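You operate a simulated robot arm through the tools that you are given. There is no shell and no other tool. Be economical: measure what you need, move in short steps, check, and stop when the job is done.

You run a simulated robot arm. Do the job below in one go: nothing can be reset, and whatever is moved stays where it is left.

## Task
Put the blue cup on top of the wooden board.
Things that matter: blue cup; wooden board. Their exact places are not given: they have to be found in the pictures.

Only the result counts: the job must be done as asked and must still hold three seconds after the hand-in. Knocking over, shifting, dropping, spilling or breaking anything else fails it.

## Robot
A 6-joint arm with a two-finger parallel gripper on a trunk, on a base that drives. Base frame: it is fixed to the floor where the robot stands at the start and does not move with it; the origin is under the middle of the robot, x ahead of it, y to its left, z up. Lengths are in cm, angles in rad, forces in N, time in s.
With the tool pointing down near the work surface it reaches from about 32 to 70 cm from the robot's upright axis, wherever it stands. Its first joint turns from -2.897 to 2.897 rad. Places, roughly: wooden board [-50, -200, 75]. Payload 4.1 kg.
The TCP is the grasp point between the finger pads, 2.3 cm short of the fingertips. In the tool frame z runs along the fingers and y along their closing line. The gripper opens to 9.4 cm. The fingers are 3.8 cm wide and 1 cm thick; the gripper's body (5.4 by 9.6 cm) begins 3.9 cm behind the TCP.
Orientation is that of the tool frame in the base frame, as [roll, pitch, yaw] about the fixed x, y, z axes, in that order (R = Rz(yaw) Ry(pitch) Rx(roll)). With the fingers straight down and closing along the base's y, the tool's x points along the base's -x, its y along +y and its z along -z.

## Interface
- The arm moves only by the tool move_arm. Its argument "steps" is a list of rows, each a list of 3 entries, a list of its own where there are three numbers: the finger opening in cm, from 0 to 9.4, then the shift along the tool's x, y, z in cm, then the turn, a rotation vector about the tool's x, y, z in rad. In form: [[fingers, [dx, dy, dz], [rx, ry, rz]], ...]. A call has 1 to 20 rows; each row is the pose to reach, as a shift and turn from the pose commanded when the call began, along the tool's axes at that moment. Rows are played at 5 a second. More than 5 cm and 0.15 rad between two rows, or a gripper value outside its range, and nothing of the call is played. Where a pose cannot be reached the arm comes as near as it can. A force on the tool above 40 N (or 10 N above the force at the start of the call, whichever is more), or a blocked arm, ends the call early, and 0.2 s more pass. The fingers move at their own pace (about 4.5 cm/s each) and stop on an object; they squeeze with about 23 N. The grip force told is the motor's: it shows also when the fingers shut on nothing. Time passes only in rows, and 0.2 s behind the last, so rows that repeat a pose let the fingers close. The reply holds the time, the measured pose of the TCP, the force on the tool along the base axes, the opening and the grip force, in the units named above and with some noise.
- Cameras (640 x 400 px; columns grow to the right, rows downward): "scene" is now at [1.55, 12.06, 150.62]; the picture's right is [-0.49, -0.87, 0.00], its down [-0.46, 0.26, -0.85] and it looks along [0.74, -0.42, -0.53] (base axes); focal length 258 px, centre (320, 200). "wrist" rides on the gripper at [-3.9, 0, -4.4] in the tool frame; the picture's right is [0.00, -1.00, 0.00], its down [0.97, 0.00, -0.24] and it looks along [0.24, 0.00, 0.97] (tool axes); focal length 218 px, centre (320, 200).
- snapshot(camera): a new picture of that camera. It takes no simulated time.
- move_column(by): slides the trunk up (or, below 0, down) by that many cm; the arm and the scene camera ride with it, the base frame stays. It gives what a move gives, with no picture.
- steer(legs): drives the robot by 1 to 6 legs, each [ahead, turn to the left] in cm and rad, along the robot's own axes; the way and the turn of a leg run together, so that a leg with both is an arc; at most 150 cm and 3.142 rad a leg. The arm and the cameras ride along, it lands a little off, and it stops where it bumps. It gives what a move gives.
- pan_tilt(pan, tilt): turns the head with the scene camera to pan (to the left, within 2.705 rad either way) and tilt (down, from -0.506 to 1.204), counted from straight ahead of the robot. It gives what a move gives.
- probe_pixels(camera, pixels): there is no depth. For up to 12 entries [column, row, z] of the newest picture of that camera ("zoom" is the newest enlarged one), the place [x, y] in the base frame at which the ray of that pixel passes the height z, good to about 0.2 cm. It takes no simulated time.
- zoom(camera, box): a new picture of the part [left, top, right, bottom] of that camera's present view, enlarged. It takes no simulated time.
- close_job(): hands the job in; it is judged then, once.

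Work in short steps. Measure before you move; look again where a grasp or a placing could have gone wrong, and mend it. You have 80 turns and 48 pictures in all, those below and enlarged ones among them. Open the gripper and draw the arm clear of the work before you hand the job in, unless the task says otherwise; then end with one line.

The tools are called after "Request:" as name(argument=value, ...) on one line, values as JSON. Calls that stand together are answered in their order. move_arm: Moves the arm, as the interface text tells. Its arguments: {"type":"object","properties":{"steps":{"type":"array"}},"required":["steps"]} The other tools are called the same way: move_column (by) slides the trunk up or down; steer (legs) drives the base; pan_tilt (pan, tilt) turns the head that bears the scene camera; snapshot (camera) takes a picture; probe_pixels (camera, pixels) gives the place at which the rays of pixels pass given heights; zoom (camera, box) takes an enlarged picture of a part of a camera's view; close_job () hands the job in.

At the start:

```text
t: 0.0
tool_pos: [38.58, -15.57, 127.86]
tcp_rot: [3.141, 0.001, 3.141]
ft_force: [0.0, 0.0, 0.5]
opening: 9.39
grip_force: 0.0
trunk travel left (down, up): [-45.0, 14.0]
robot x, y, heading: [-0.04, -0.07, 0.003]
head pan, tilt: [-0.518, 0.559]
```

scene: 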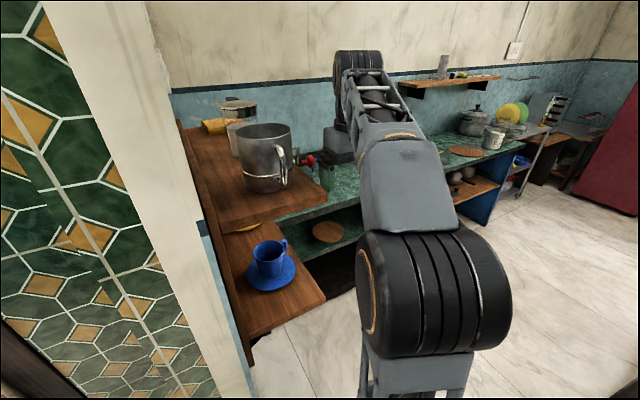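
wrist: 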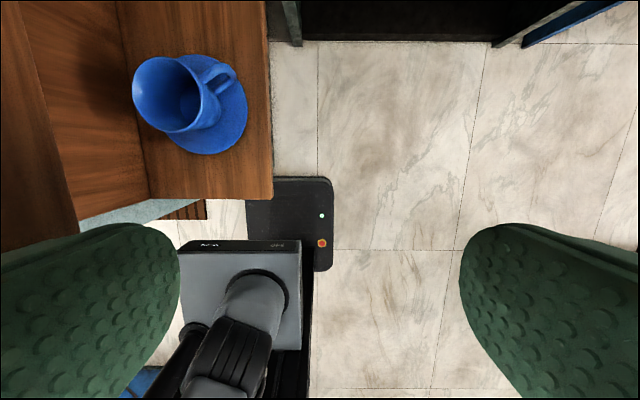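

The cup stands on a saucer near scene pixel (270,262). I zoom in on it from the scene and wrist cameras to measure it.

Request:
zoom(camera="scene", box=[200, 210, 360, 310])

Request:
probe_pixels(camera="wrist", pixels=[[190, 110, 80], [248, 110, 80], [208, 154, 80], [272, 195, 80], [165, 90, 88], [135, 90, 88], [225, 75, 85], [150, 195, 80]])

Request:
probe_pixels(camera="scene", pixels=[[270, 280, 80], [246, 275, 80], [296, 270, 80], [270, 291, 80], [268, 250, 87], [253, 250, 87], [285, 250, 87]])

```text
4.00 times, centred on (280, 260) of scene
```

zoom: 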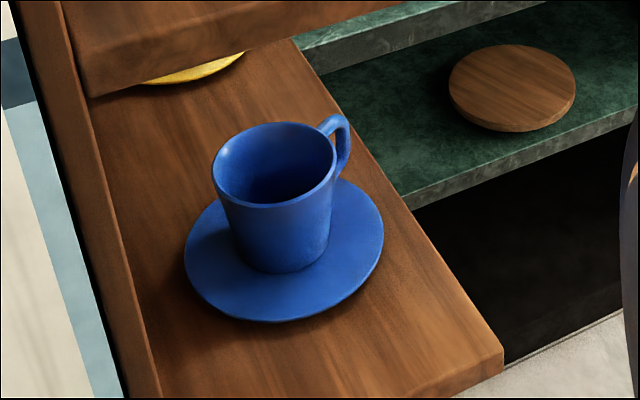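

```text
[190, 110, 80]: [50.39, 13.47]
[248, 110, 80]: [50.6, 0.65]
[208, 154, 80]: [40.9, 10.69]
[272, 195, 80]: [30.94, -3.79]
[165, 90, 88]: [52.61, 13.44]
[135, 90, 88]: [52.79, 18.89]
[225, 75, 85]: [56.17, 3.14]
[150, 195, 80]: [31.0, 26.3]
```

```text
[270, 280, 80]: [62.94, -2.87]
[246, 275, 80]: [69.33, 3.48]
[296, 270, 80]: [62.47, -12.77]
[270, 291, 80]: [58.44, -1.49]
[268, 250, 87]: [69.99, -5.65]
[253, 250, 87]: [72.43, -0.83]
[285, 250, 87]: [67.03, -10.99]
```

The saucer triangulates to about (47, 0.3, 101), so this shelf is higher than z=80. I probe again at those heights, zoom the wrist view for the surroundings, and then look for the board.

Request:
probe_pixels(camera="wrist", pixels=[[248, 110, 101], [208, 154, 101], [272, 195, 100], [222, 75, 105], [145, 195, 100], [133, 90, 108], [165, 56, 108], [205, 125, 101], [75, 220, 120], [22, 0, 120]])

Request:
zoom(camera="wrist", box=[0, 0, 320, 200])

Request:
pan_tilt(pan=-1.8, tilt=0.45)

Request:
snapshot(camera="scene")

```text
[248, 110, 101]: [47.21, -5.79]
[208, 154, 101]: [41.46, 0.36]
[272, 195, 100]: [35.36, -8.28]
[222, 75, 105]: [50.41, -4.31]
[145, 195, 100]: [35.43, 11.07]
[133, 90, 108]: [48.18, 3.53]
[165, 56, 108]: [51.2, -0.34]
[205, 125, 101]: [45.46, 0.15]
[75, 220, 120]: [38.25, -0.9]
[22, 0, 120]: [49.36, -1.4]
```

```text
2.00 times, centred on (160, 100) of wrist
```

zoom: 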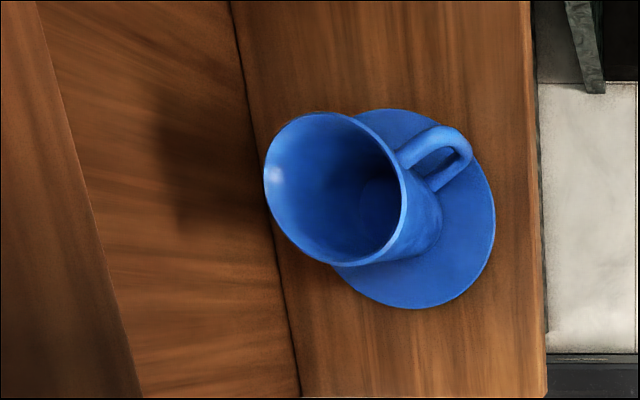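

```text
t: 1.4
tool_pos: [38.64, -15.5, 127.8]
tcp_rot: [3.142, 0.0, -3.141]
ft_force: [0.5, 0.3, -0.1]
opening: 9.4
grip_force: 0.1
trunk travel left (down, up): [-45.0, 14.0]
robot x, y, heading: [0.33, 0.09, 0.004]
head pan, tilt: [-1.799, 0.45]
```

```text
43 pictures are left
```

scene: 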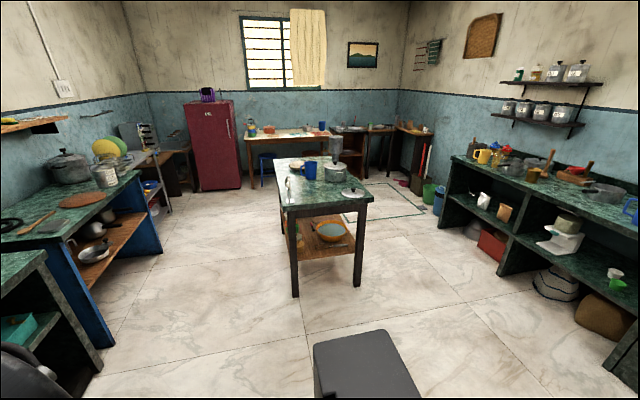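

Cup: rim centre about (47.5, 0, 108), handle pointing toward about -54°. The board should be on the central table, so I zoom in there.

Request:
zoom(camera="scene", box=[260, 140, 420, 240])

Request:
probe_pixels(camera="scene", pixels=[[283, 207, 75], [372, 200, 75], [340, 157, 75], [275, 160, 75], [352, 193, 75], [335, 230, 45], [290, 185, 75], [79, 200, 80]])

```text
4.00 times, centred on (340, 190) of scene
```

zoom: 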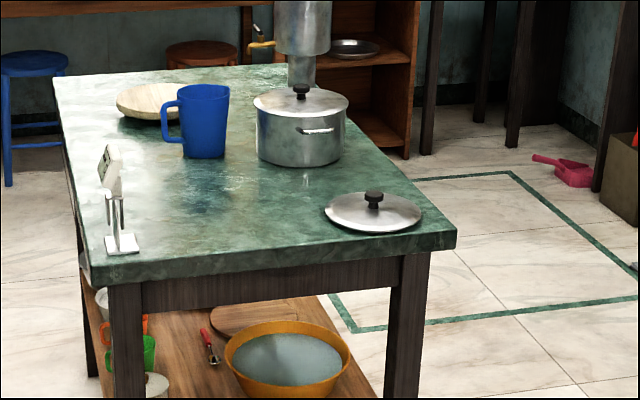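

```text
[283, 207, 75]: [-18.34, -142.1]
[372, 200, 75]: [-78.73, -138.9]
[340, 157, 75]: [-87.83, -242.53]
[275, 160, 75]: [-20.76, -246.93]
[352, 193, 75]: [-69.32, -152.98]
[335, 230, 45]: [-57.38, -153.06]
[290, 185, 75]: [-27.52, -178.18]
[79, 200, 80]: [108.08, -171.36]
```

The light round board on the table, near zoom (155,100), is the likely target, and I'll check it closer up later. First the cup: I move above it with the closing line turned across the handle direction, then look again.

Request:
move_arm(steps=[[9.4, [-1.25, 2.2, 1.1], [0, 0, 0.134]], [9.4, [-2.5, 4.4, 2.3], [0, 0, 0.268]], [9.4, [-3.75, 6.6, 3.4], [0, 0, 0.402]], [9.4, [-5, 8.8, 4.6], [0, 0, 0.536]], [9.4, [-6.25, 11, 5.7], [0, 0, 0.67]], [9.4, [-7.5, 13.2, 6.9], [0, 0, 0.804]], [9.4, [-8.8, 15.5, 8], [0, 0, 0.94]], [9.4, [-8.8, 15.5, 8], [0, 0, 0.94]]])

Request:
snapshot(camera="wrist")

Request:
pan_tilt(pan=-0.1, tilt=0.7)

Request:
snapshot(camera="scene")

```text
t: 2.0
tool_pos: [39.63, -13.75, 126.63]
tcp_rot: [-3.131, 0.005, 2.941]
ft_force: [-13.1, -33.4, 6.1]
opening: 7.79
grip_force: 0.0
trunk travel left (down, up): [-45.0, 14.0]
robot x, y, heading: [0.24, -0.19, -0.009]
head pan, tilt: [-1.799, 0.45]
stopped in row 2: the force on the tool passed its limit (the readings are from after the stop); the commanded pose is now the measured one
```

```text
41 pictures are left
```

wrist: 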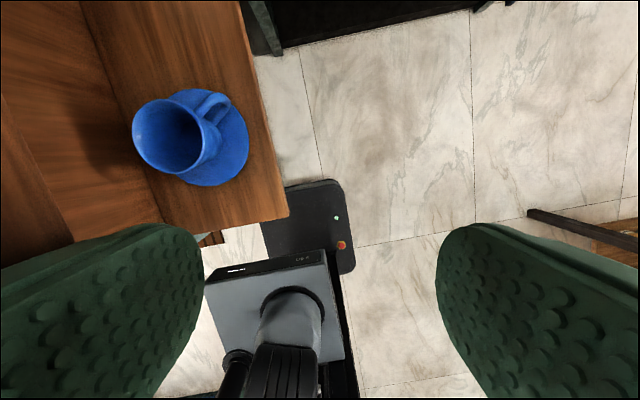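

```text
t: 3.7
tool_pos: [39.77, -13.65, 126.51]
tcp_rot: [-3.137, 0.003, 2.944]
ft_force: [-11.3, -37.5, 10.4]
opening: 7.65
grip_force: 0.0
trunk travel left (down, up): [-45.0, 14.0]
robot x, y, heading: [0.0, 0.08, -0.008]
head pan, tilt: [-0.099, 0.7]
```

```text
40 pictures are left
```

scene: 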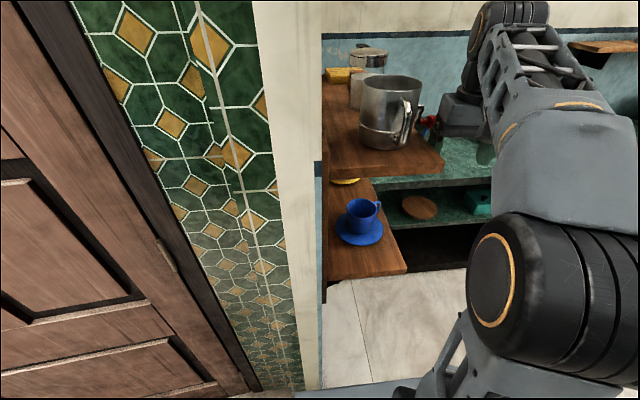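

The reading shows the +y finger pressing (force -37 N in y) on the corner of an upper shelf near scene (445,160), and that shelf overhangs the cup. I back off along tool -y and then measure the shelf.

Request:
move_arm(steps=[[9.4, [0, -2, 0], [0, 0, 0]], [9.4, [0, -5, 0], [0, 0, 0]], [9.4, [0, -8, 0], [0, 0, 0]], [9.4, [0, -8, 0], [0, 0, 0]]])

Request:
zoom(camera="scene", box=[310, 130, 470, 230])

Request:
zoom(camera="scene", box=[290, 40, 482, 160])

Request:
snapshot(camera="wrist")

```text
t: 4.7
tool_pos: [38.65, -20.99, 126.55]
tcp_rot: [-3.136, 0.005, 2.946]
ft_force: [0.5, 0.3, -0.8]
opening: 9.38
grip_force: 0.3
trunk travel left (down, up): [-45.0, 14.0]
robot x, y, heading: [0.48, 0.14, -0.007]
head pan, tilt: [-0.099, 0.7]
```

```text
4.00 times, centred on (390, 180) of scene
```

zoom: 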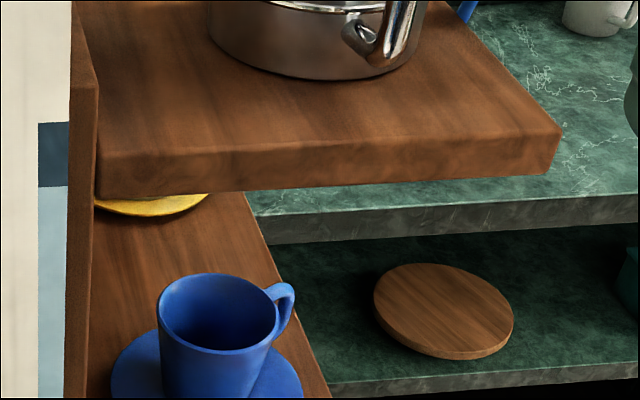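

```text
3.33 times, centred on (386, 100) of scene
```

zoom: 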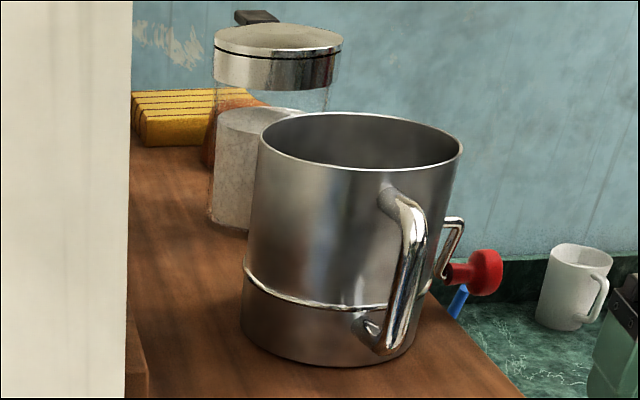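

```text
37 pictures are left
```

wrist: 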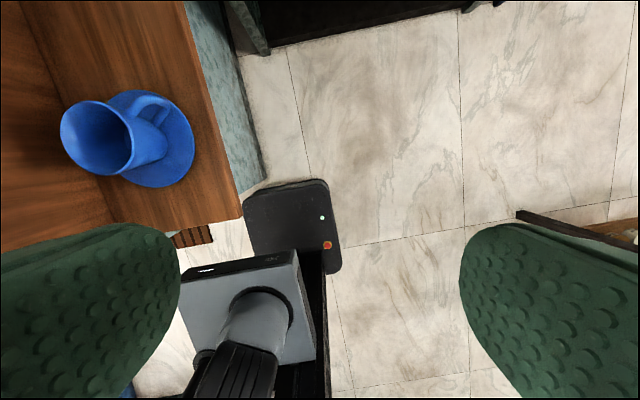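

Now I probe the shelf corners at zoom-1 (560,133) and (550,172), plus the cup, at several heights.

Request:
probe_pixels(camera="scene", pixels=[[450, 163, 128], [450, 163, 124], [450, 163, 120], [450, 163, 116], [450, 163, 112], [334, 178.7, 120], [334, 178.7, 126], [360, 241, 101], [364, 208, 108], [382, 208, 105], [371, 180, 100], [335, 175, 100]])

Request:
probe_pixels(camera="wrist", pixels=[[155, 140, 101], [95, 138, 108], [152, 105, 105], [184, 0, 100], [15, 0, 100], [110, 215, 100], [243, 215, 100]])

```text
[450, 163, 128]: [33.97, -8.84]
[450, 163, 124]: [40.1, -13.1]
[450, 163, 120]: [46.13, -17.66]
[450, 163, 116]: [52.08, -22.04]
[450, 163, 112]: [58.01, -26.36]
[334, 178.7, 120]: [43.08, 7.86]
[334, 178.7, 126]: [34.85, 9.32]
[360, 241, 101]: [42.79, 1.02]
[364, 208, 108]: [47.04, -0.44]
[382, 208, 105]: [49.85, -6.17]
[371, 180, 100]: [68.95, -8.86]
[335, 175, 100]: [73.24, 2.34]
```

```text
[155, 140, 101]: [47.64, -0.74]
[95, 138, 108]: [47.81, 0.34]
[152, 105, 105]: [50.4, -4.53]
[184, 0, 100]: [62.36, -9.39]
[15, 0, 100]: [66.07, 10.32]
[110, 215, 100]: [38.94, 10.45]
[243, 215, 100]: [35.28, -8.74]
```

The upper shelf spans about x>34, y>-9, z 125.5–128, so there is about 17 cm free above the rim (z=108). I will come in from the near side with the tool pitched, so I first back the base up 15 cm for room.

Request:
steer(legs=[[-15, 0]])

```text
t: 6.1
tool_pos: [23.57, -20.91, 126.52]
tcp_rot: [-3.134, 0.004, 2.943]
ft_force: [0.1, 0.5, -0.4]
opening: 9.41
grip_force: 0.1
trunk travel left (down, up): [-45.0, 14.0]
robot x, y, heading: [-14.77, 0.16, -0.004]
head pan, tilt: [-0.099, 0.7]
```

The arm is clear at (23.6,-20.9,126.5). Next I swing to the staging pose in front of the shelf, 16 cm behind the grasp point, pitching the tool 60° up about its y so the fingers point forward and down.

Request:
move_arm(steps=[[9.4, [-0.5, 3.1, 1.5], [0, -0.131, 0]], [9.4, [-1.0, 6.2, 3.1], [0, -0.262, 0]], [9.4, [-1.5, 9.3, 4.6], [0, -0.393, 0]], [9.4, [-2.0, 12.5, 6.1], [0, -0.524, 0]], [9.4, [-2.5, 15.6, 7.7], [0, -0.654, 0]], [9.4, [-3.0, 18.7, 9.2], [0, -0.785, 0]], [9.4, [-3.5, 21.8, 10.8], [0, -0.916, 0]], [9.4, [-4.05, 25, 12.3], [0, -1.047, 0]], [9.4, [-4.05, 25, 12.3], [0, -1.047, 0]], [9.4, [-4.05, 25, 12.3], [0, -1.047, 0]]])

Request:
snapshot(camera="wrist")

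Request:
snapshot(camera="scene")

```text
t: 8.3
tool_pos: [32.26, 2.68, 113.86]
tcp_rot: [-3.125, 1.05, 2.96]
ft_force: [0.2, 0.3, 0.5]
opening: 9.41
grip_force: 0.1
trunk travel left (down, up): [-45.0, 14.0]
robot x, y, heading: [-15.09, 0.02, -0.002]
head pan, tilt: [-0.099, 0.7]
```

```text
36 pictures are left
```

wrist: 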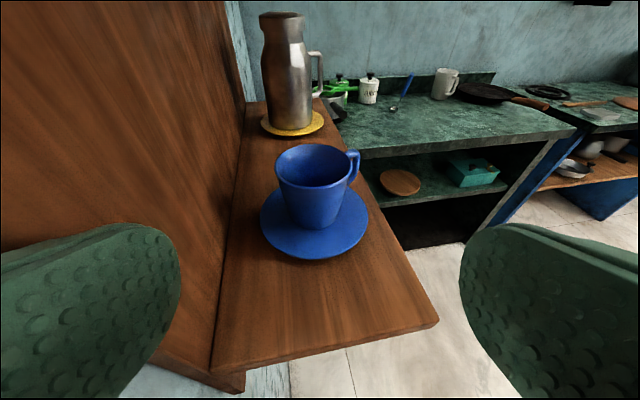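

```text
35 pictures are left
```

scene: 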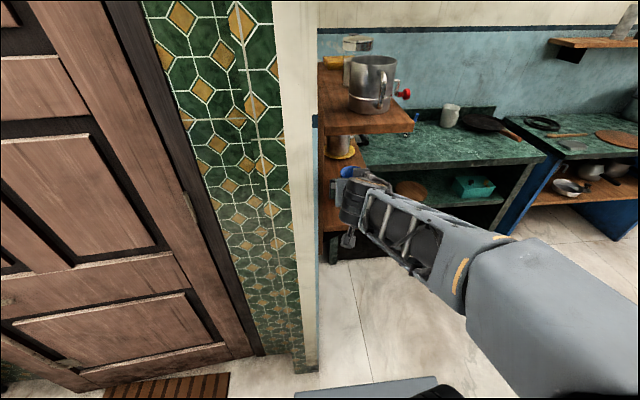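

The view is clean: cup rim centre near (313,163), saucer around (314,222). I probe these to refine the cup axis.

Request:
zoom(camera="wrist", box=[240, 130, 400, 270])

Request:
probe_pixels(camera="wrist", pixels=[[275, 165, 108], [350, 168, 108], [313, 145, 108], [312, 188, 108], [260, 222, 101.5], [368, 222, 101.5], [314, 260, 101.5], [314, 228, 101.5]])

```text
2.86 times, centred on (320, 200) of wrist
```

zoom: 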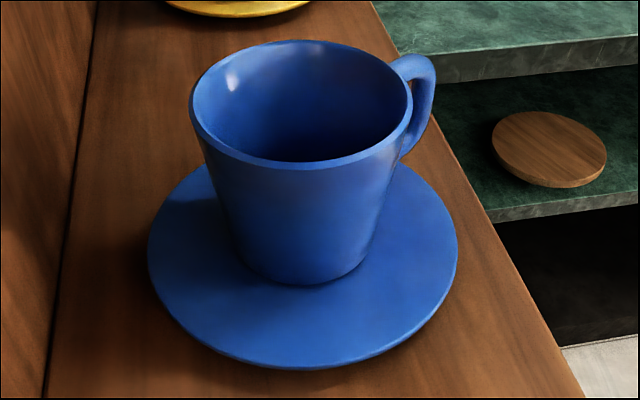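

```text
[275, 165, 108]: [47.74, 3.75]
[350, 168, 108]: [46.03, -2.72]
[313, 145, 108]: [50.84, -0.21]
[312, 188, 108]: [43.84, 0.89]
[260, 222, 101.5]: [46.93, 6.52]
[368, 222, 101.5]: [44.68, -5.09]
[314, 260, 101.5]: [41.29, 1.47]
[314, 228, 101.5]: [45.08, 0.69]
```

The refined cup axis is about (47.2, 0.45). I advance along the tool by 11.5 cm with a 0.5 cm lateral correction and check before finishing.

Request:
move_arm(steps=[[9.4, [-0.1, 0.5, 3], [0, 0, 0]], [9.4, [-0.2, 0.5, 6], [0, 0, 0]], [9.4, [-0.27, 0.5, 9], [0, 0, 0]], [9.4, [-0.27, 0.5, 11], [0, 0, 0]], [9.4, [-0.27, 0.5, 11], [0, 0, 0]]])

Request:
snapshot(camera="wrist")

```text
t: 9.5
tool_pos: [42.08, 1.35, 108.68]
tcp_rot: [-3.126, 1.052, 2.958]
ft_force: [-0.4, 1.1, 1.2]
opening: 9.37
grip_force: 0.1
trunk travel left (down, up): [-45.0, 14.0]
robot x, y, heading: [-15.04, 0.09, 0.0]
head pan, tilt: [-0.099, 0.7]
```

```text
33 pictures are left
```

wrist: 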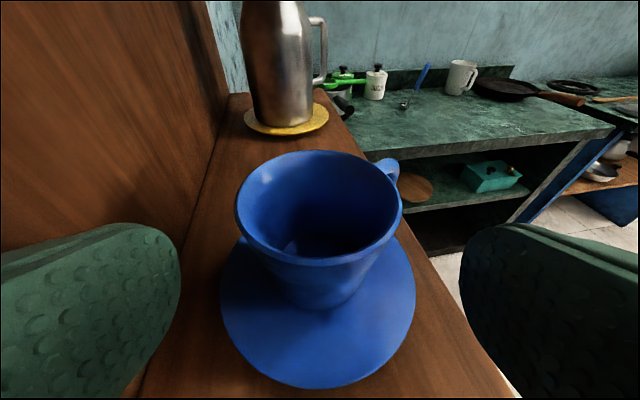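

The rim spans columns 236–402, centred at 319. I advance the last 4.6 cm and close.

Request:
move_arm(steps=[[9.4, [0.1, 0, 2.4], [0, 0, 0]], [9.4, [0.17, 0, 4.6], [0, 0, 0]], [9.4, [0.17, 0, 4.6], [0, 0, 0]]])

Request:
snapshot(camera="wrist")

```text
t: 10.3
tool_pos: [45.77, 0.71, 106.43]
tcp_rot: [-3.125, 1.05, 2.958]
ft_force: [0.9, 0.1, -0.4]
opening: 9.39
grip_force: 0.1
trunk travel left (down, up): [-45.0, 14.0]
robot x, y, heading: [-14.98, 0.32, -0.006]
head pan, tilt: [-0.099, 0.7]
```

```text
32 pictures are left
```

wrist: 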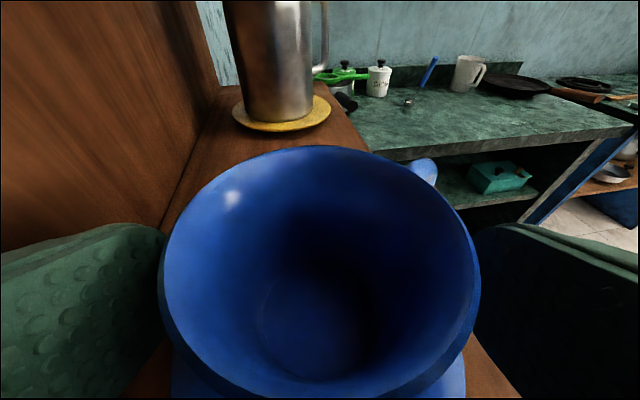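

The rim is centred between the fingers (163–480), so I close.

Request:
move_arm(steps=[[7.5, [0, 0, 0], [0, 0, 0]], [6, [0, 0, 0], [0, 0, 0]], [4, [0, 0, 0], [0, 0, 0]], [4, [0, 0, 0], [0, 0, 0]], [4, [0, 0, 0], [0, 0, 0]]])

Request:
snapshot(camera="wrist")

```text
t: 11.5
tool_pos: [45.71, 0.57, 106.43]
tcp_rot: [-3.125, 1.051, 2.959]
ft_force: [0.2, -0.1, 1.3]
opening: 7.54
grip_force: 22.8
trunk travel left (down, up): [-45.0, 14.0]
robot x, y, heading: [-14.74, -0.09, 0.001]
head pan, tilt: [-0.099, 0.7]
```

```text
31 pictures are left
```

wrist: 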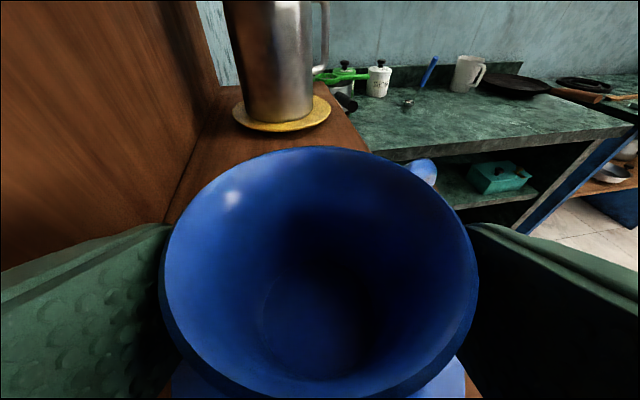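

Gripped at 7.54 cm and 22.8 N. I lift 3 cm straight up and check whether the saucer stays behind.

Request:
move_arm(steps=[[4, [-0.43, 0, -0.25], [0, 0, 0]], [4, [-0.87, 0, -0.5], [0, 0, 0]], [4, [-1.7, 0, -1.0], [0, 0, 0]], [4, [-2.6, 0, -1.5], [0, 0, 0]], [4, [-2.6, 0, -1.5], [0, 0, 0]]])

Request:
snapshot(camera="wrist")

```text
t: 12.7
tool_pos: [45.9, 0.59, 109.44]
tcp_rot: [-3.126, 1.051, 2.958]
ft_force: [0.4, -0.1, -1.3]
opening: 7.39
grip_force: 23.3
trunk travel left (down, up): [-45.0, 14.0]
robot x, y, heading: [-15.14, 0.06, -0.005]
head pan, tilt: [-0.099, 0.7]
```

```text
30 pictures are left
```

wrist: 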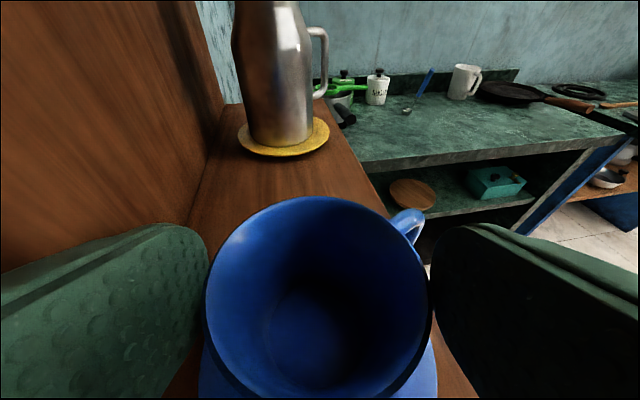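

The rim looks smaller now (205–432), so the cup slid within the fingers. I check from the scene camera.

Request:
zoom(camera="scene", box=[300, 130, 428, 210])

Request:
zoom(camera="wrist", box=[160, 180, 480, 400])

```text
5.00 times, centred on (364, 170) of scene
```

zoom: 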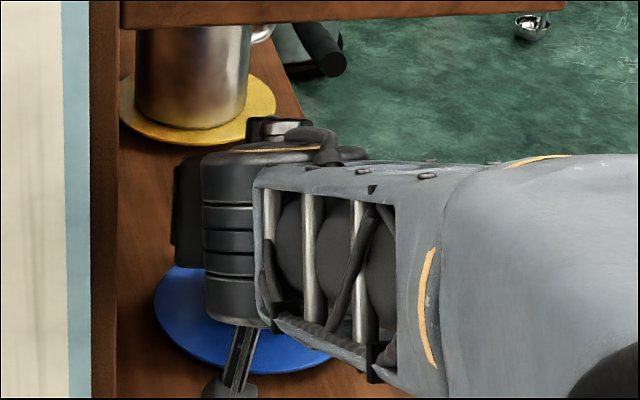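

```text
1.82 times, centred on (320, 290) of wrist
```

zoom: 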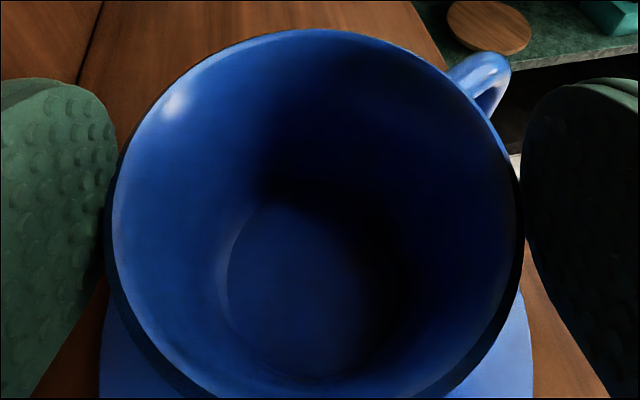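

The rim is still at about z=107.6, so the cup stayed on the saucer and the pads slid up, because they only touched the tapered cup at its rim. I open and regrasp about 1.2 cm below the rim so the taper locks.

Request:
move_arm(steps=[[4, [0.4, 0, 0.2], [0, 0, 0]], [9.4, [0.4, 0, 0.2], [0, 0, 0]], [9.4, [0.4, 0, 0.2], [0, 0, 0]], [9.4, [0.4, 0, 0.2], [0, 0, 0]]])

Request:
snapshot(camera="wrist")

```text
t: 13.7
tool_pos: [45.92, 0.59, 108.94]
tcp_rot: [-3.123, 1.05, 2.958]
ft_force: [0.1, 0.2, 0.2]
opening: 9.4
grip_force: 0.0
trunk travel left (down, up): [-45.0, 14.0]
robot x, y, heading: [-14.94, 0.03, 0.0]
head pan, tilt: [-0.099, 0.7]
```

```text
27 pictures are left
```

wrist: 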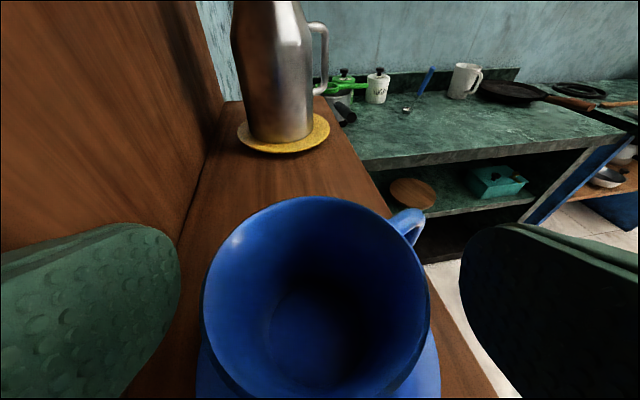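

The cup stands upright and is centred (203–431). I lower around it and close gently.

Request:
move_arm(steps=[[9.4, [1.2, 0, 0.2], [0, 0, 0]], [9.4, [2.4, 0, 0.7], [0, 0, 0]], [9.4, [3.1, 0, 1.1], [0, 0, 0]], [9.4, [3.56, 0, 1.32], [0, 0, 0]], [9.4, [3.56, 0, 1.32], [0, 0, 0]]])

Request:
snapshot(camera="wrist")

```text
t: 14.9
tool_pos: [45.13, 0.64, 105.6]
tcp_rot: [-3.13, 1.06, 2.954]
ft_force: [2.8, 0.1, 35.5]
opening: 9.42
grip_force: 0.0
trunk travel left (down, up): [-45.0, 14.0]
robot x, y, heading: [-15.04, 0.22, -0.004]
head pan, tilt: [-0.099, 0.7]
```

```text
26 pictures are left
```

wrist: 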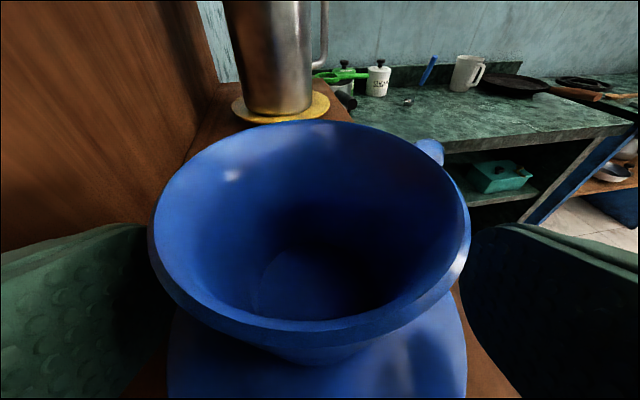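

The force reads 35 N upward, so the fingertips are on the saucer (top about 102.8). The first slip was likely the right fingertip riding on the handle, since once past it the hold at 7.39 was firm. I back off up and out so the tips stop just past the cup's widest line.

Request:
move_arm(steps=[[9.4, [-0.7, 0, 0], [0, 0, 0]], [9.4, [-1.3, 0.1, -0.6], [0, 0, 0]], [9.4, [-1.5, 0.2, -1.3], [0, 0, 0]], [9.4, [-1.5, 0.2, -1.3], [0, 0, 0]]])

Request:
snapshot(camera="wrist")

```text
t: 15.9
tool_pos: [44.81, 1.03, 107.07]
tcp_rot: [-3.123, 1.048, 2.959]
ft_force: [-0.1, 0.0, -0.3]
opening: 9.42
grip_force: 0.0
trunk travel left (down, up): [-45.0, 14.0]
robot x, y, heading: [-15.43, -0.14, -0.002]
head pan, tilt: [-0.099, 0.7]
```

```text
25 pictures are left
```

wrist: 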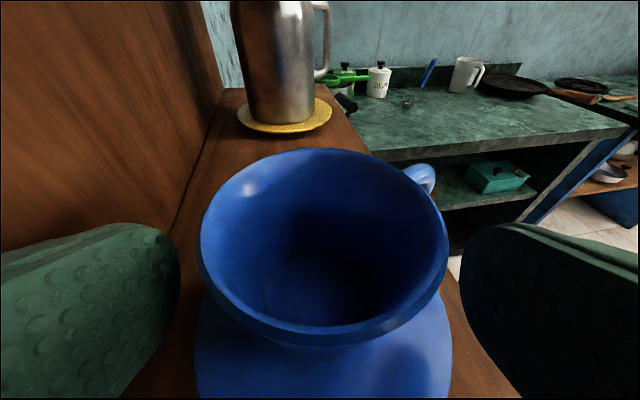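

Rim 198–448, centred at 323, at about 1.5 cm ahead of the TCP and under the pad top. I close, hold, then lift slowly.

Request:
move_arm(steps=[[7.5, [0, 0, 0], [0, 0, 0]], [5, [0, 0, 0], [0, 0, 0]], [4, [0, 0, 0], [0, 0, 0]], [4, [0, 0, 0], [0, 0, 0]], [4, [0, 0, 0], [0, 0, 0]], [4, [-0.26, 0, -0.15], [0, 0, 0]], [4, [-0.52, 0, -0.3], [0, 0, 0]], [4, [-0.87, 0, -0.5], [0, 0, 0]], [4, [-1.3, 0, -0.75], [0, 0, 0]], [4, [-1.7, 0, -1.0], [0, 0, 0]], [4, [-1.7, 0, -1.0], [0, 0, 0]]])

Request:
snapshot(camera="wrist")

```text
t: 18.3
tool_pos: [44.77, 1.07, 109.05]
tcp_rot: [-3.126, 1.05, 2.958]
ft_force: [0.3, -0.5, -0.5]
opening: 7.31
grip_force: 22.4
trunk travel left (down, up): [-45.0, 14.0]
robot x, y, heading: [-15.2, -0.53, -0.004]
head pan, tilt: [-0.099, 0.7]
```

```text
24 pictures are left
```

wrist: 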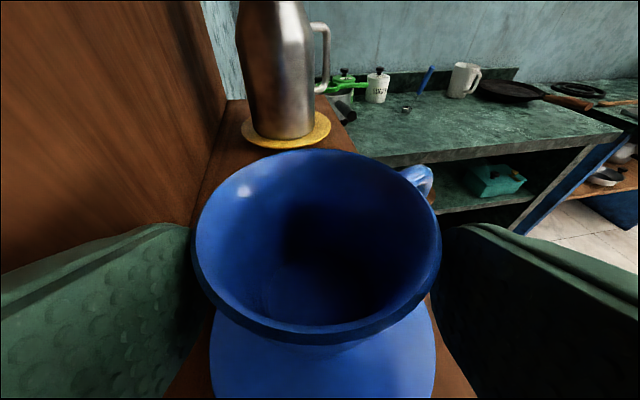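

Rim size is unchanged (250 px) while the saucer shrank, so the cup is lifted. I raise 2 cm more and look behind the robot before backing out.

Request:
move_arm(steps=[[4, [-0.5, 0, -0.3], [0, 0, 0]], [4, [-1.1, 0, -0.65], [0, 0, 0]], [4, [-1.7, 0, -1.0], [0, 0, 0]], [4, [-1.7, 0, -1.0], [0, 0, 0]]])

Request:
pan_tilt(pan=-2.6, tilt=0.6)

Request:
snapshot(camera="scene")

```text
t: 19.3
tool_pos: [44.87, 1.02, 111.03]
tcp_rot: [-3.124, 1.053, 2.961]
ft_force: [0.7, -0.3, -2.1]
opening: 7.32
grip_force: 23.3
trunk travel left (down, up): [-45.0, 14.0]
robot x, y, heading: [-14.8, -0.09, -0.0]
head pan, tilt: [-0.099, 0.7]
```

```text
t: 21.6
tool_pos: [44.85, 1.01, 111.04]
tcp_rot: [-3.126, 1.052, 2.957]
ft_force: [-0.9, -0.2, -1.1]
opening: 7.31
grip_force: 22.9
trunk travel left (down, up): [-45.0, 14.0]
robot x, y, heading: [-15.09, 0.06, -0.003]
head pan, tilt: [-2.601, 0.6]
```

```text
23 pictures are left
```

scene: 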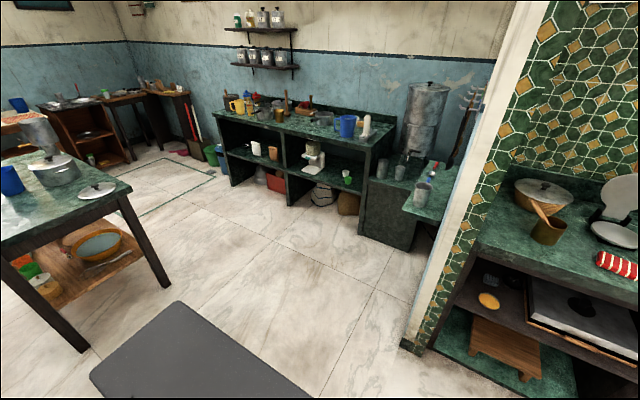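

The floor behind is free. I back out 26 cm so the cup clears both shelves.

Request:
steer(legs=[[-26, 0]])

Request:
snapshot(camera="wrist")

Request:
pan_tilt(pan=-0.9, tilt=0.6)

Request:
snapshot(camera="scene")

```text
t: 23.4
tool_pos: [18.63, 1.44, 110.98]
tcp_rot: [-3.127, 1.052, 2.966]
ft_force: [0.3, 0.4, -1.3]
opening: 7.29
grip_force: 22.6
trunk travel left (down, up): [-45.0, 14.0]
robot x, y, heading: [-41.14, 0.3, 0.009]
head pan, tilt: [-2.601, 0.6]
```

```text
22 pictures are left
```

wrist: 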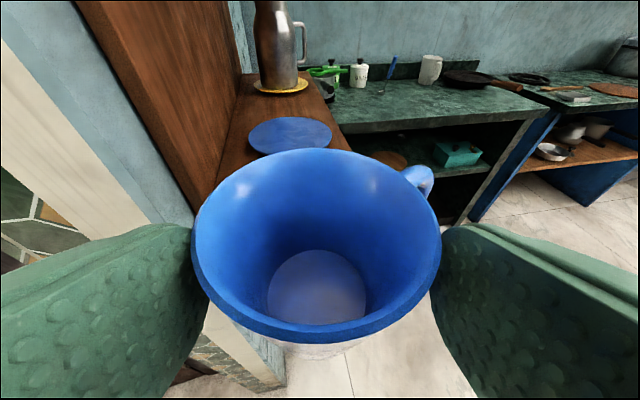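

```text
t: 25.1
tool_pos: [18.66, 1.43, 111.02]
tcp_rot: [-3.126, 1.05, 2.967]
ft_force: [0.1, 0.4, -2.1]
opening: 7.29
grip_force: 23.1
trunk travel left (down, up): [-45.0, 14.0]
robot x, y, heading: [-40.87, 0.33, 0.011]
head pan, tilt: [-0.901, 0.6]
```

```text
21 pictures are left
```

scene: 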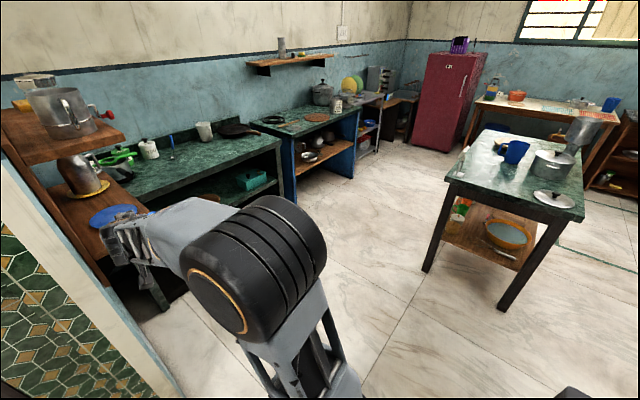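

The cup is held and the saucer is still on the shelf. I probe floor points to plan the drive: table legs at (430,270), (505,308), counter ends at (345,178), (275,195), and the table-top corners.

Request:
probe_pixels(camera="scene", pixels=[[427, 271, 0], [503, 309, 0], [352, 178, 0], [297, 205, 0], [445, 180, 75], [580, 215, 75], [480, 128, 75], [590, 150, 75], [515, 128, 75], [378, 152, 0], [410, 145, 0]])

Request:
zoom(camera="scene", box=[430, 100, 610, 220])

```text
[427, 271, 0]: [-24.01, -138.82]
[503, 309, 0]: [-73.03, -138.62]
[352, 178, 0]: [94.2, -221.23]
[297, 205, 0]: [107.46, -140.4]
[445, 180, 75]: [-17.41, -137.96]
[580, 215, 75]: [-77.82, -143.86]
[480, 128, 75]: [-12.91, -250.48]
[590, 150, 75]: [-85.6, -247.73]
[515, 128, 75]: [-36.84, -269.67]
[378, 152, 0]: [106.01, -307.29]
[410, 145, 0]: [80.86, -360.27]
```

```text
3.33 times, centred on (520, 160) of scene
```

zoom: 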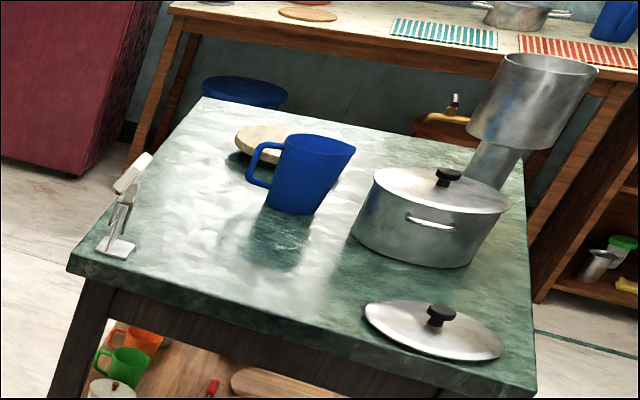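

The corridor from x=-18 to 94 is clear. I retract the arm 12 cm for turning and look left to check the wall clearance.

Request:
move_arm(steps=[[4, [1.0, 0, -1.73], [0, 0, 0]], [4, [2.0, 0, -3.46], [0, 0, 0]], [4, [3.0, 0, -5.2], [0, 0, 0]], [4, [4.0, 0, -6.9], [0, 0, 0]], [4, [5.0, 0, -8.7], [0, 0, 0]], [4, [6.0, 0, -10.4], [0, 0, 0]], [4, [6.0, 0, -10.4], [0, 0, 0]]])

Request:
pan_tilt(pan=1.6, tilt=0.9)

Request:
snapshot(camera="scene")

```text
t: 26.8
tool_pos: [6.83, 3.71, 110.97]
tcp_rot: [-3.125, 1.048, 2.967]
ft_force: [0.3, 0.2, -1.9]
opening: 7.28
grip_force: 22.7
trunk travel left (down, up): [-45.0, 14.0]
robot x, y, heading: [-41.16, 0.04, 0.01]
head pan, tilt: [-0.901, 0.6]
```

```text
t: 29.0
tool_pos: [6.82, 3.65, 110.92]
tcp_rot: [-3.126, 1.051, 2.966]
ft_force: [-0.1, 0.5, -1.2]
opening: 7.31
grip_force: 23.4
trunk travel left (down, up): [-45.0, 14.0]
robot x, y, heading: [-41.67, -0.21, 0.006]
head pan, tilt: [1.6, 0.901]
```

```text
19 pictures are left
```

scene: 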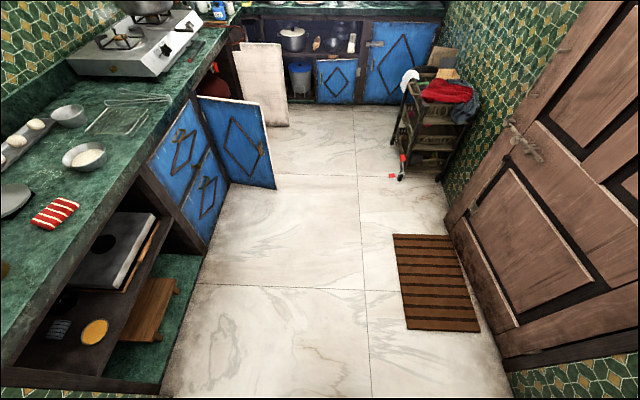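

The left side opens into another kitchen. I probe the nearby wall ends at (510,372) and (165,385).

Request:
probe_pixels(camera="scene", pixels=[[512, 372, 0], [450, 210, 0], [160, 385, 0], [500, 340, 0]])

```text
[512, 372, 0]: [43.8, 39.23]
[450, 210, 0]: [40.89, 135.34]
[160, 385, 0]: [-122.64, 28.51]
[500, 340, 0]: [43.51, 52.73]
```

Plenty of room to turn. I turn right and drive down the corridor alongside the table.

Request:
steer(legs=[[0, -0.9], [108, 0], [0, -0.67], [125, 0]])

Request:
pan_tilt(pan=-1.2, tilt=0.75)

Request:
snapshot(camera="scene")

Request:
snapshot(camera="wrist")

```text
t: 44.6
tool_pos: [34.43, -257.53, 110.92]
tcp_rot: [-3.126, 1.052, 1.415]
ft_force: [-1.1, -0.7, -2.0]
opening: 7.21
grip_force: 23.0
trunk travel left (down, up): [-45.0, 14.0]
robot x, y, heading: [29.44, -209.88, -1.549]
head pan, tilt: [1.6, 0.901]
```

```text
t: 47.1
tool_pos: [34.34, -257.54, 110.93]
tcp_rot: [-3.126, 1.049, 1.415]
ft_force: [-0.9, -0.1, -0.5]
opening: 7.21
grip_force: 23.5
trunk travel left (down, up): [-45.0, 14.0]
robot x, y, heading: [29.89, -209.74, -1.546]
head pan, tilt: [-1.201, 0.75]
```

```text
18 pictures are left
```

scene: 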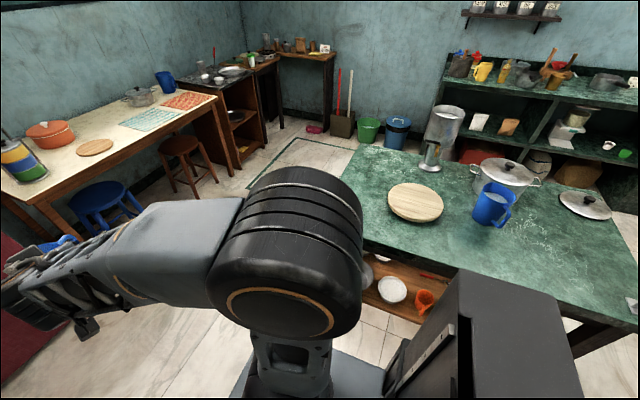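

```text
17 pictures are left
```

wrist: 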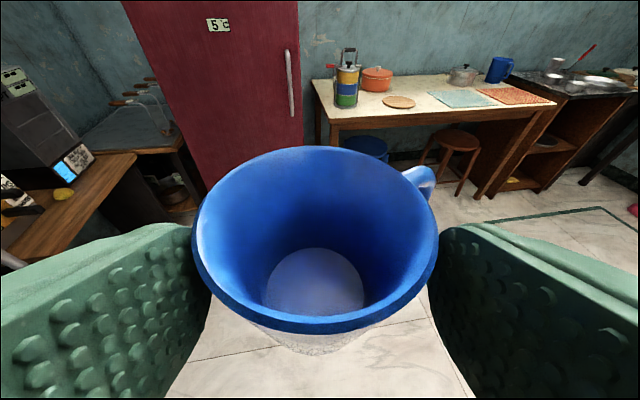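

The round wooden board is clearly visible around (416,202) on the table. I probe its outline.

Request:
probe_pixels(camera="scene", pixels=[[388, 198, 77], [444, 205, 77], [416, 183, 77], [416, 219, 77], [416, 201, 77], [473, 218, 75], [432, 170, 75], [365, 235, 75], [95, 147, 75]])

Request:
zoom(camera="scene", box=[360, 140, 520, 240])

```text
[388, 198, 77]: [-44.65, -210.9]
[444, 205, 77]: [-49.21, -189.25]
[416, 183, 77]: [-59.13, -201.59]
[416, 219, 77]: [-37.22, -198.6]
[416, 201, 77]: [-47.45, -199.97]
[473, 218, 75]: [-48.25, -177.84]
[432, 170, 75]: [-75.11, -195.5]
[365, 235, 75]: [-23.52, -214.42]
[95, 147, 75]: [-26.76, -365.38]
```

```text
4.00 times, centred on (440, 190) of scene
```

zoom: 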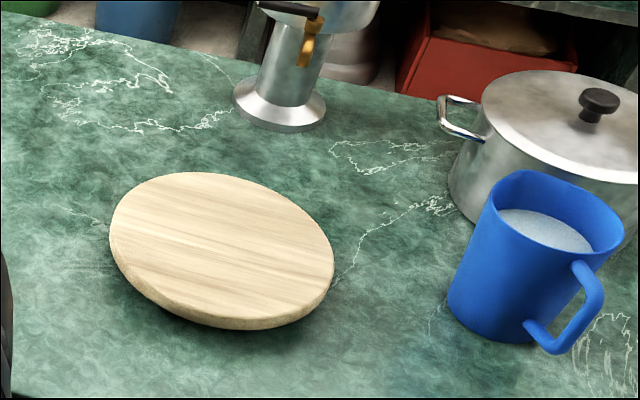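

Board centre is about (-48,-200) and radius about 11, matching the hint; the jug is at (-48,-178). I turn to face the board and move 12 cm closer.

Request:
steer(legs=[[0, -1.72], [12, 0]])

Request:
pan_tilt(pan=0.0, tilt=0.75)

Request:
snapshot(camera="scene")

Request:
snapshot(camera="wrist")

```text
t: 52.5
tool_pos: [-30.1, -204.0, 110.95]
tcp_rot: [-3.124, 1.049, -0.332]
ft_force: [1.3, 0.1, -1.6]
opening: 7.18
grip_force: 23.3
trunk travel left (down, up): [-45.0, 14.0]
robot x, y, heading: [17.58, -208.08, 2.987]
head pan, tilt: [-1.201, 0.75]
```

```text
t: 53.9
tool_pos: [-29.99, -203.87, 110.89]
tcp_rot: [-3.124, 1.049, -0.331]
ft_force: [0.4, -1.0, -1.4]
opening: 7.17
grip_force: 22.9
trunk travel left (down, up): [-45.0, 14.0]
robot x, y, heading: [17.72, -207.78, 2.991]
head pan, tilt: [0.0, 0.75]
```

```text
15 pictures are left
```

scene: 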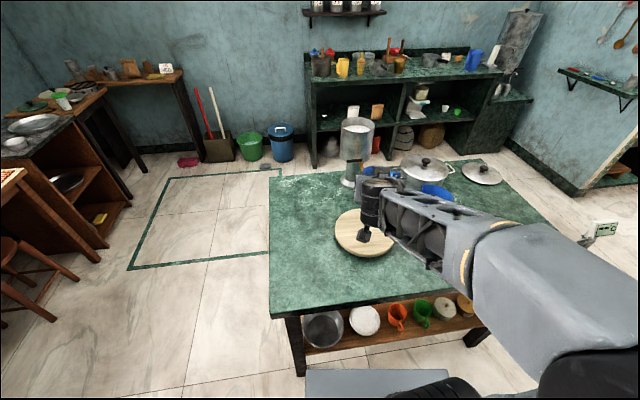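

```text
14 pictures are left
```

wrist: 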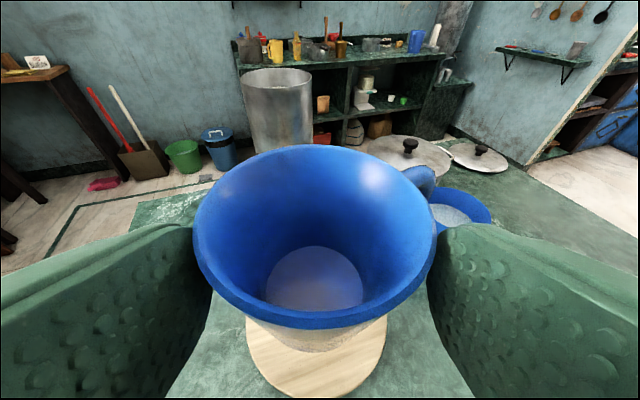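

The gripper is beyond the table edge at z=111 and the board is just ahead. I move horizontally 16.3 cm forward and 2.3 cm along tool y to sit above the board centre.

Request:
move_arm(steps=[[4, [-1.0, 0.3, 1.8], [0, 0, 0]], [4, [-2.0, 0.6, 3.5], [0, 0, 0]], [4, [-3.0, 0.9, 5.3], [0, 0, 0]], [4, [-4.0, 1.2, 7.0], [0, 0, 0]], [4, [-5.0, 1.5, 8.8], [0, 0, 0]], [4, [-6.0, 1.8, 10.6], [0, 0, 0]], [4, [-7.0, 2.1, 12.3], [0, 0, 0]], [4, [-8.1, 2.34, 14.1], [0, 0, 0]], [4, [-8.1, 2.34, 14.1], [0, 0, 0]]])

Request:
move_column(by=-20)

Request:
snapshot(camera="wrist")

Request:
snapshot(camera="scene")

```text
t: 55.9
tool_pos: [-46.12, -200.48, 110.92]
tcp_rot: [-3.125, 1.049, -0.332]
ft_force: [0.3, -0.1, -2.5]
opening: 7.15
grip_force: 22.8
trunk travel left (down, up): [-45.0, 14.0]
robot x, y, heading: [18.1, -207.52, 2.987]
head pan, tilt: [0.0, 0.75]
```

```text
t: 58.1
tool_pos: [-46.22, -200.49, 91.08]
tcp_rot: [-3.124, 1.051, -0.332]
ft_force: [-0.1, -0.5, -2.2]
opening: 7.2
grip_force: 23.0
trunk travel left (down, up): [-25.0, 34.0]
robot x, y, heading: [17.92, -208.1, 2.987]
head pan, tilt: [0.0, 0.75]
```

```text
13 pictures are left
```

wrist: 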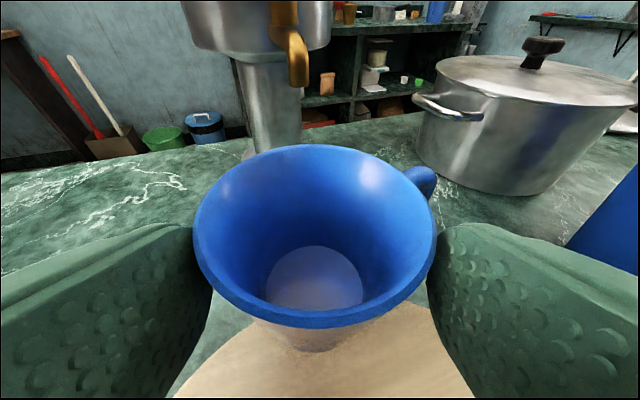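

```text
12 pictures are left
```

scene: 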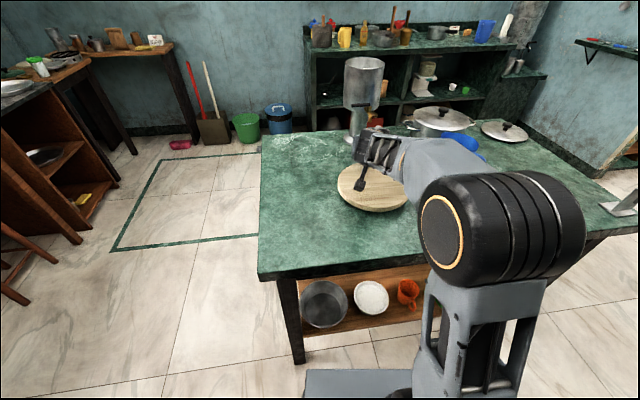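

Now z=91, and the board edges show at about (255,325) and (425,305) in the wrist view. I probe its outline to check the centring.

Request:
probe_pixels(camera="wrist", pixels=[[180, 395, 77], [240, 333, 77], [425, 303, 77], [470, 390, 77], [447, 340, 77]])

Request:
zoom(camera="scene", box=[310, 110, 470, 220])

Request:
probe_pixels(camera="scene", pixels=[[337, 185, 77], [374, 211, 75.3], [380, 211, 77], [345, 171, 77], [355, 203, 77]])

```text
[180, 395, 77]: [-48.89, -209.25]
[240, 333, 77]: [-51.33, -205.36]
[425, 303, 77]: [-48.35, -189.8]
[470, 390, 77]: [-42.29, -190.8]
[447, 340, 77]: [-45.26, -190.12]
```

```text
3.64 times, centred on (390, 165) of scene
```

zoom: 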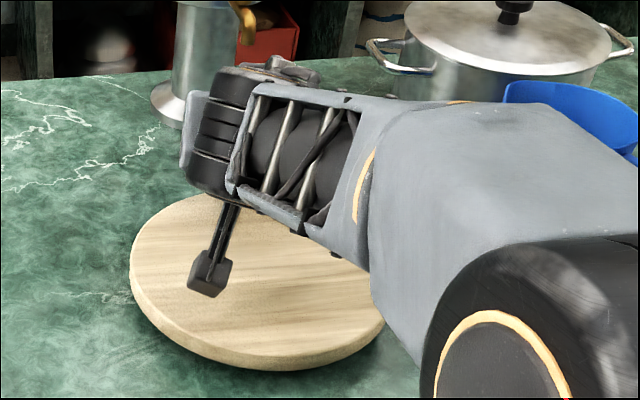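

```text
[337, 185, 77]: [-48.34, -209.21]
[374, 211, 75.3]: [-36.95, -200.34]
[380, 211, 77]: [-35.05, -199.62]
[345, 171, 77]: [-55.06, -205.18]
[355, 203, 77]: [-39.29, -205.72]
```

The fitted board centre is (-46.7,-199.7) with R about 9.8, and the cup axis is within 1.5 cm. I shift back 1.3 cm and descend 7 cm.

Request:
move_arm(steps=[[4, [0.7, 0, -1.2], [0, 0, 0]], [4, [2.2, 0, -0.3], [0, 0, 0]], [4, [3.7, 0, 0.55], [0, 0, 0]], [4, [5.2, 0, 1.4], [0, 0, 0]], [4, [6.4, 0, 2.1], [0, 0, 0]], [4, [6.77, 0, 2.29], [0, 0, 0]], [4, [6.77, 0, 2.29], [0, 0, 0]]])

Request:
snapshot(camera="wrist")

```text
t: 58.8
tool_pos: [-44.99, -201.04, 89.92]
tcp_rot: [3.141, 1.076, -0.348]
ft_force: [2.8, -0.1, 17.3]
opening: 7.2
grip_force: 23.3
trunk travel left (down, up): [-25.0, 34.0]
robot x, y, heading: [17.95, -208.08, 2.99]
head pan, tilt: [0.0, 0.75]
stopped in row 3: the force on the tool passed its limit (the readings are from after the stop); the commanded pose is now the measured one
```

```text
10 pictures are left
```

wrist: 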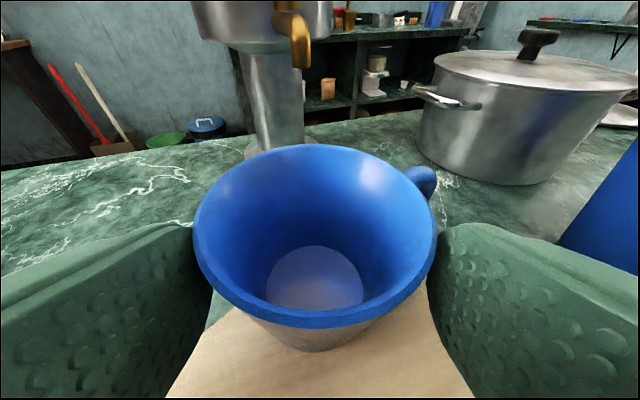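

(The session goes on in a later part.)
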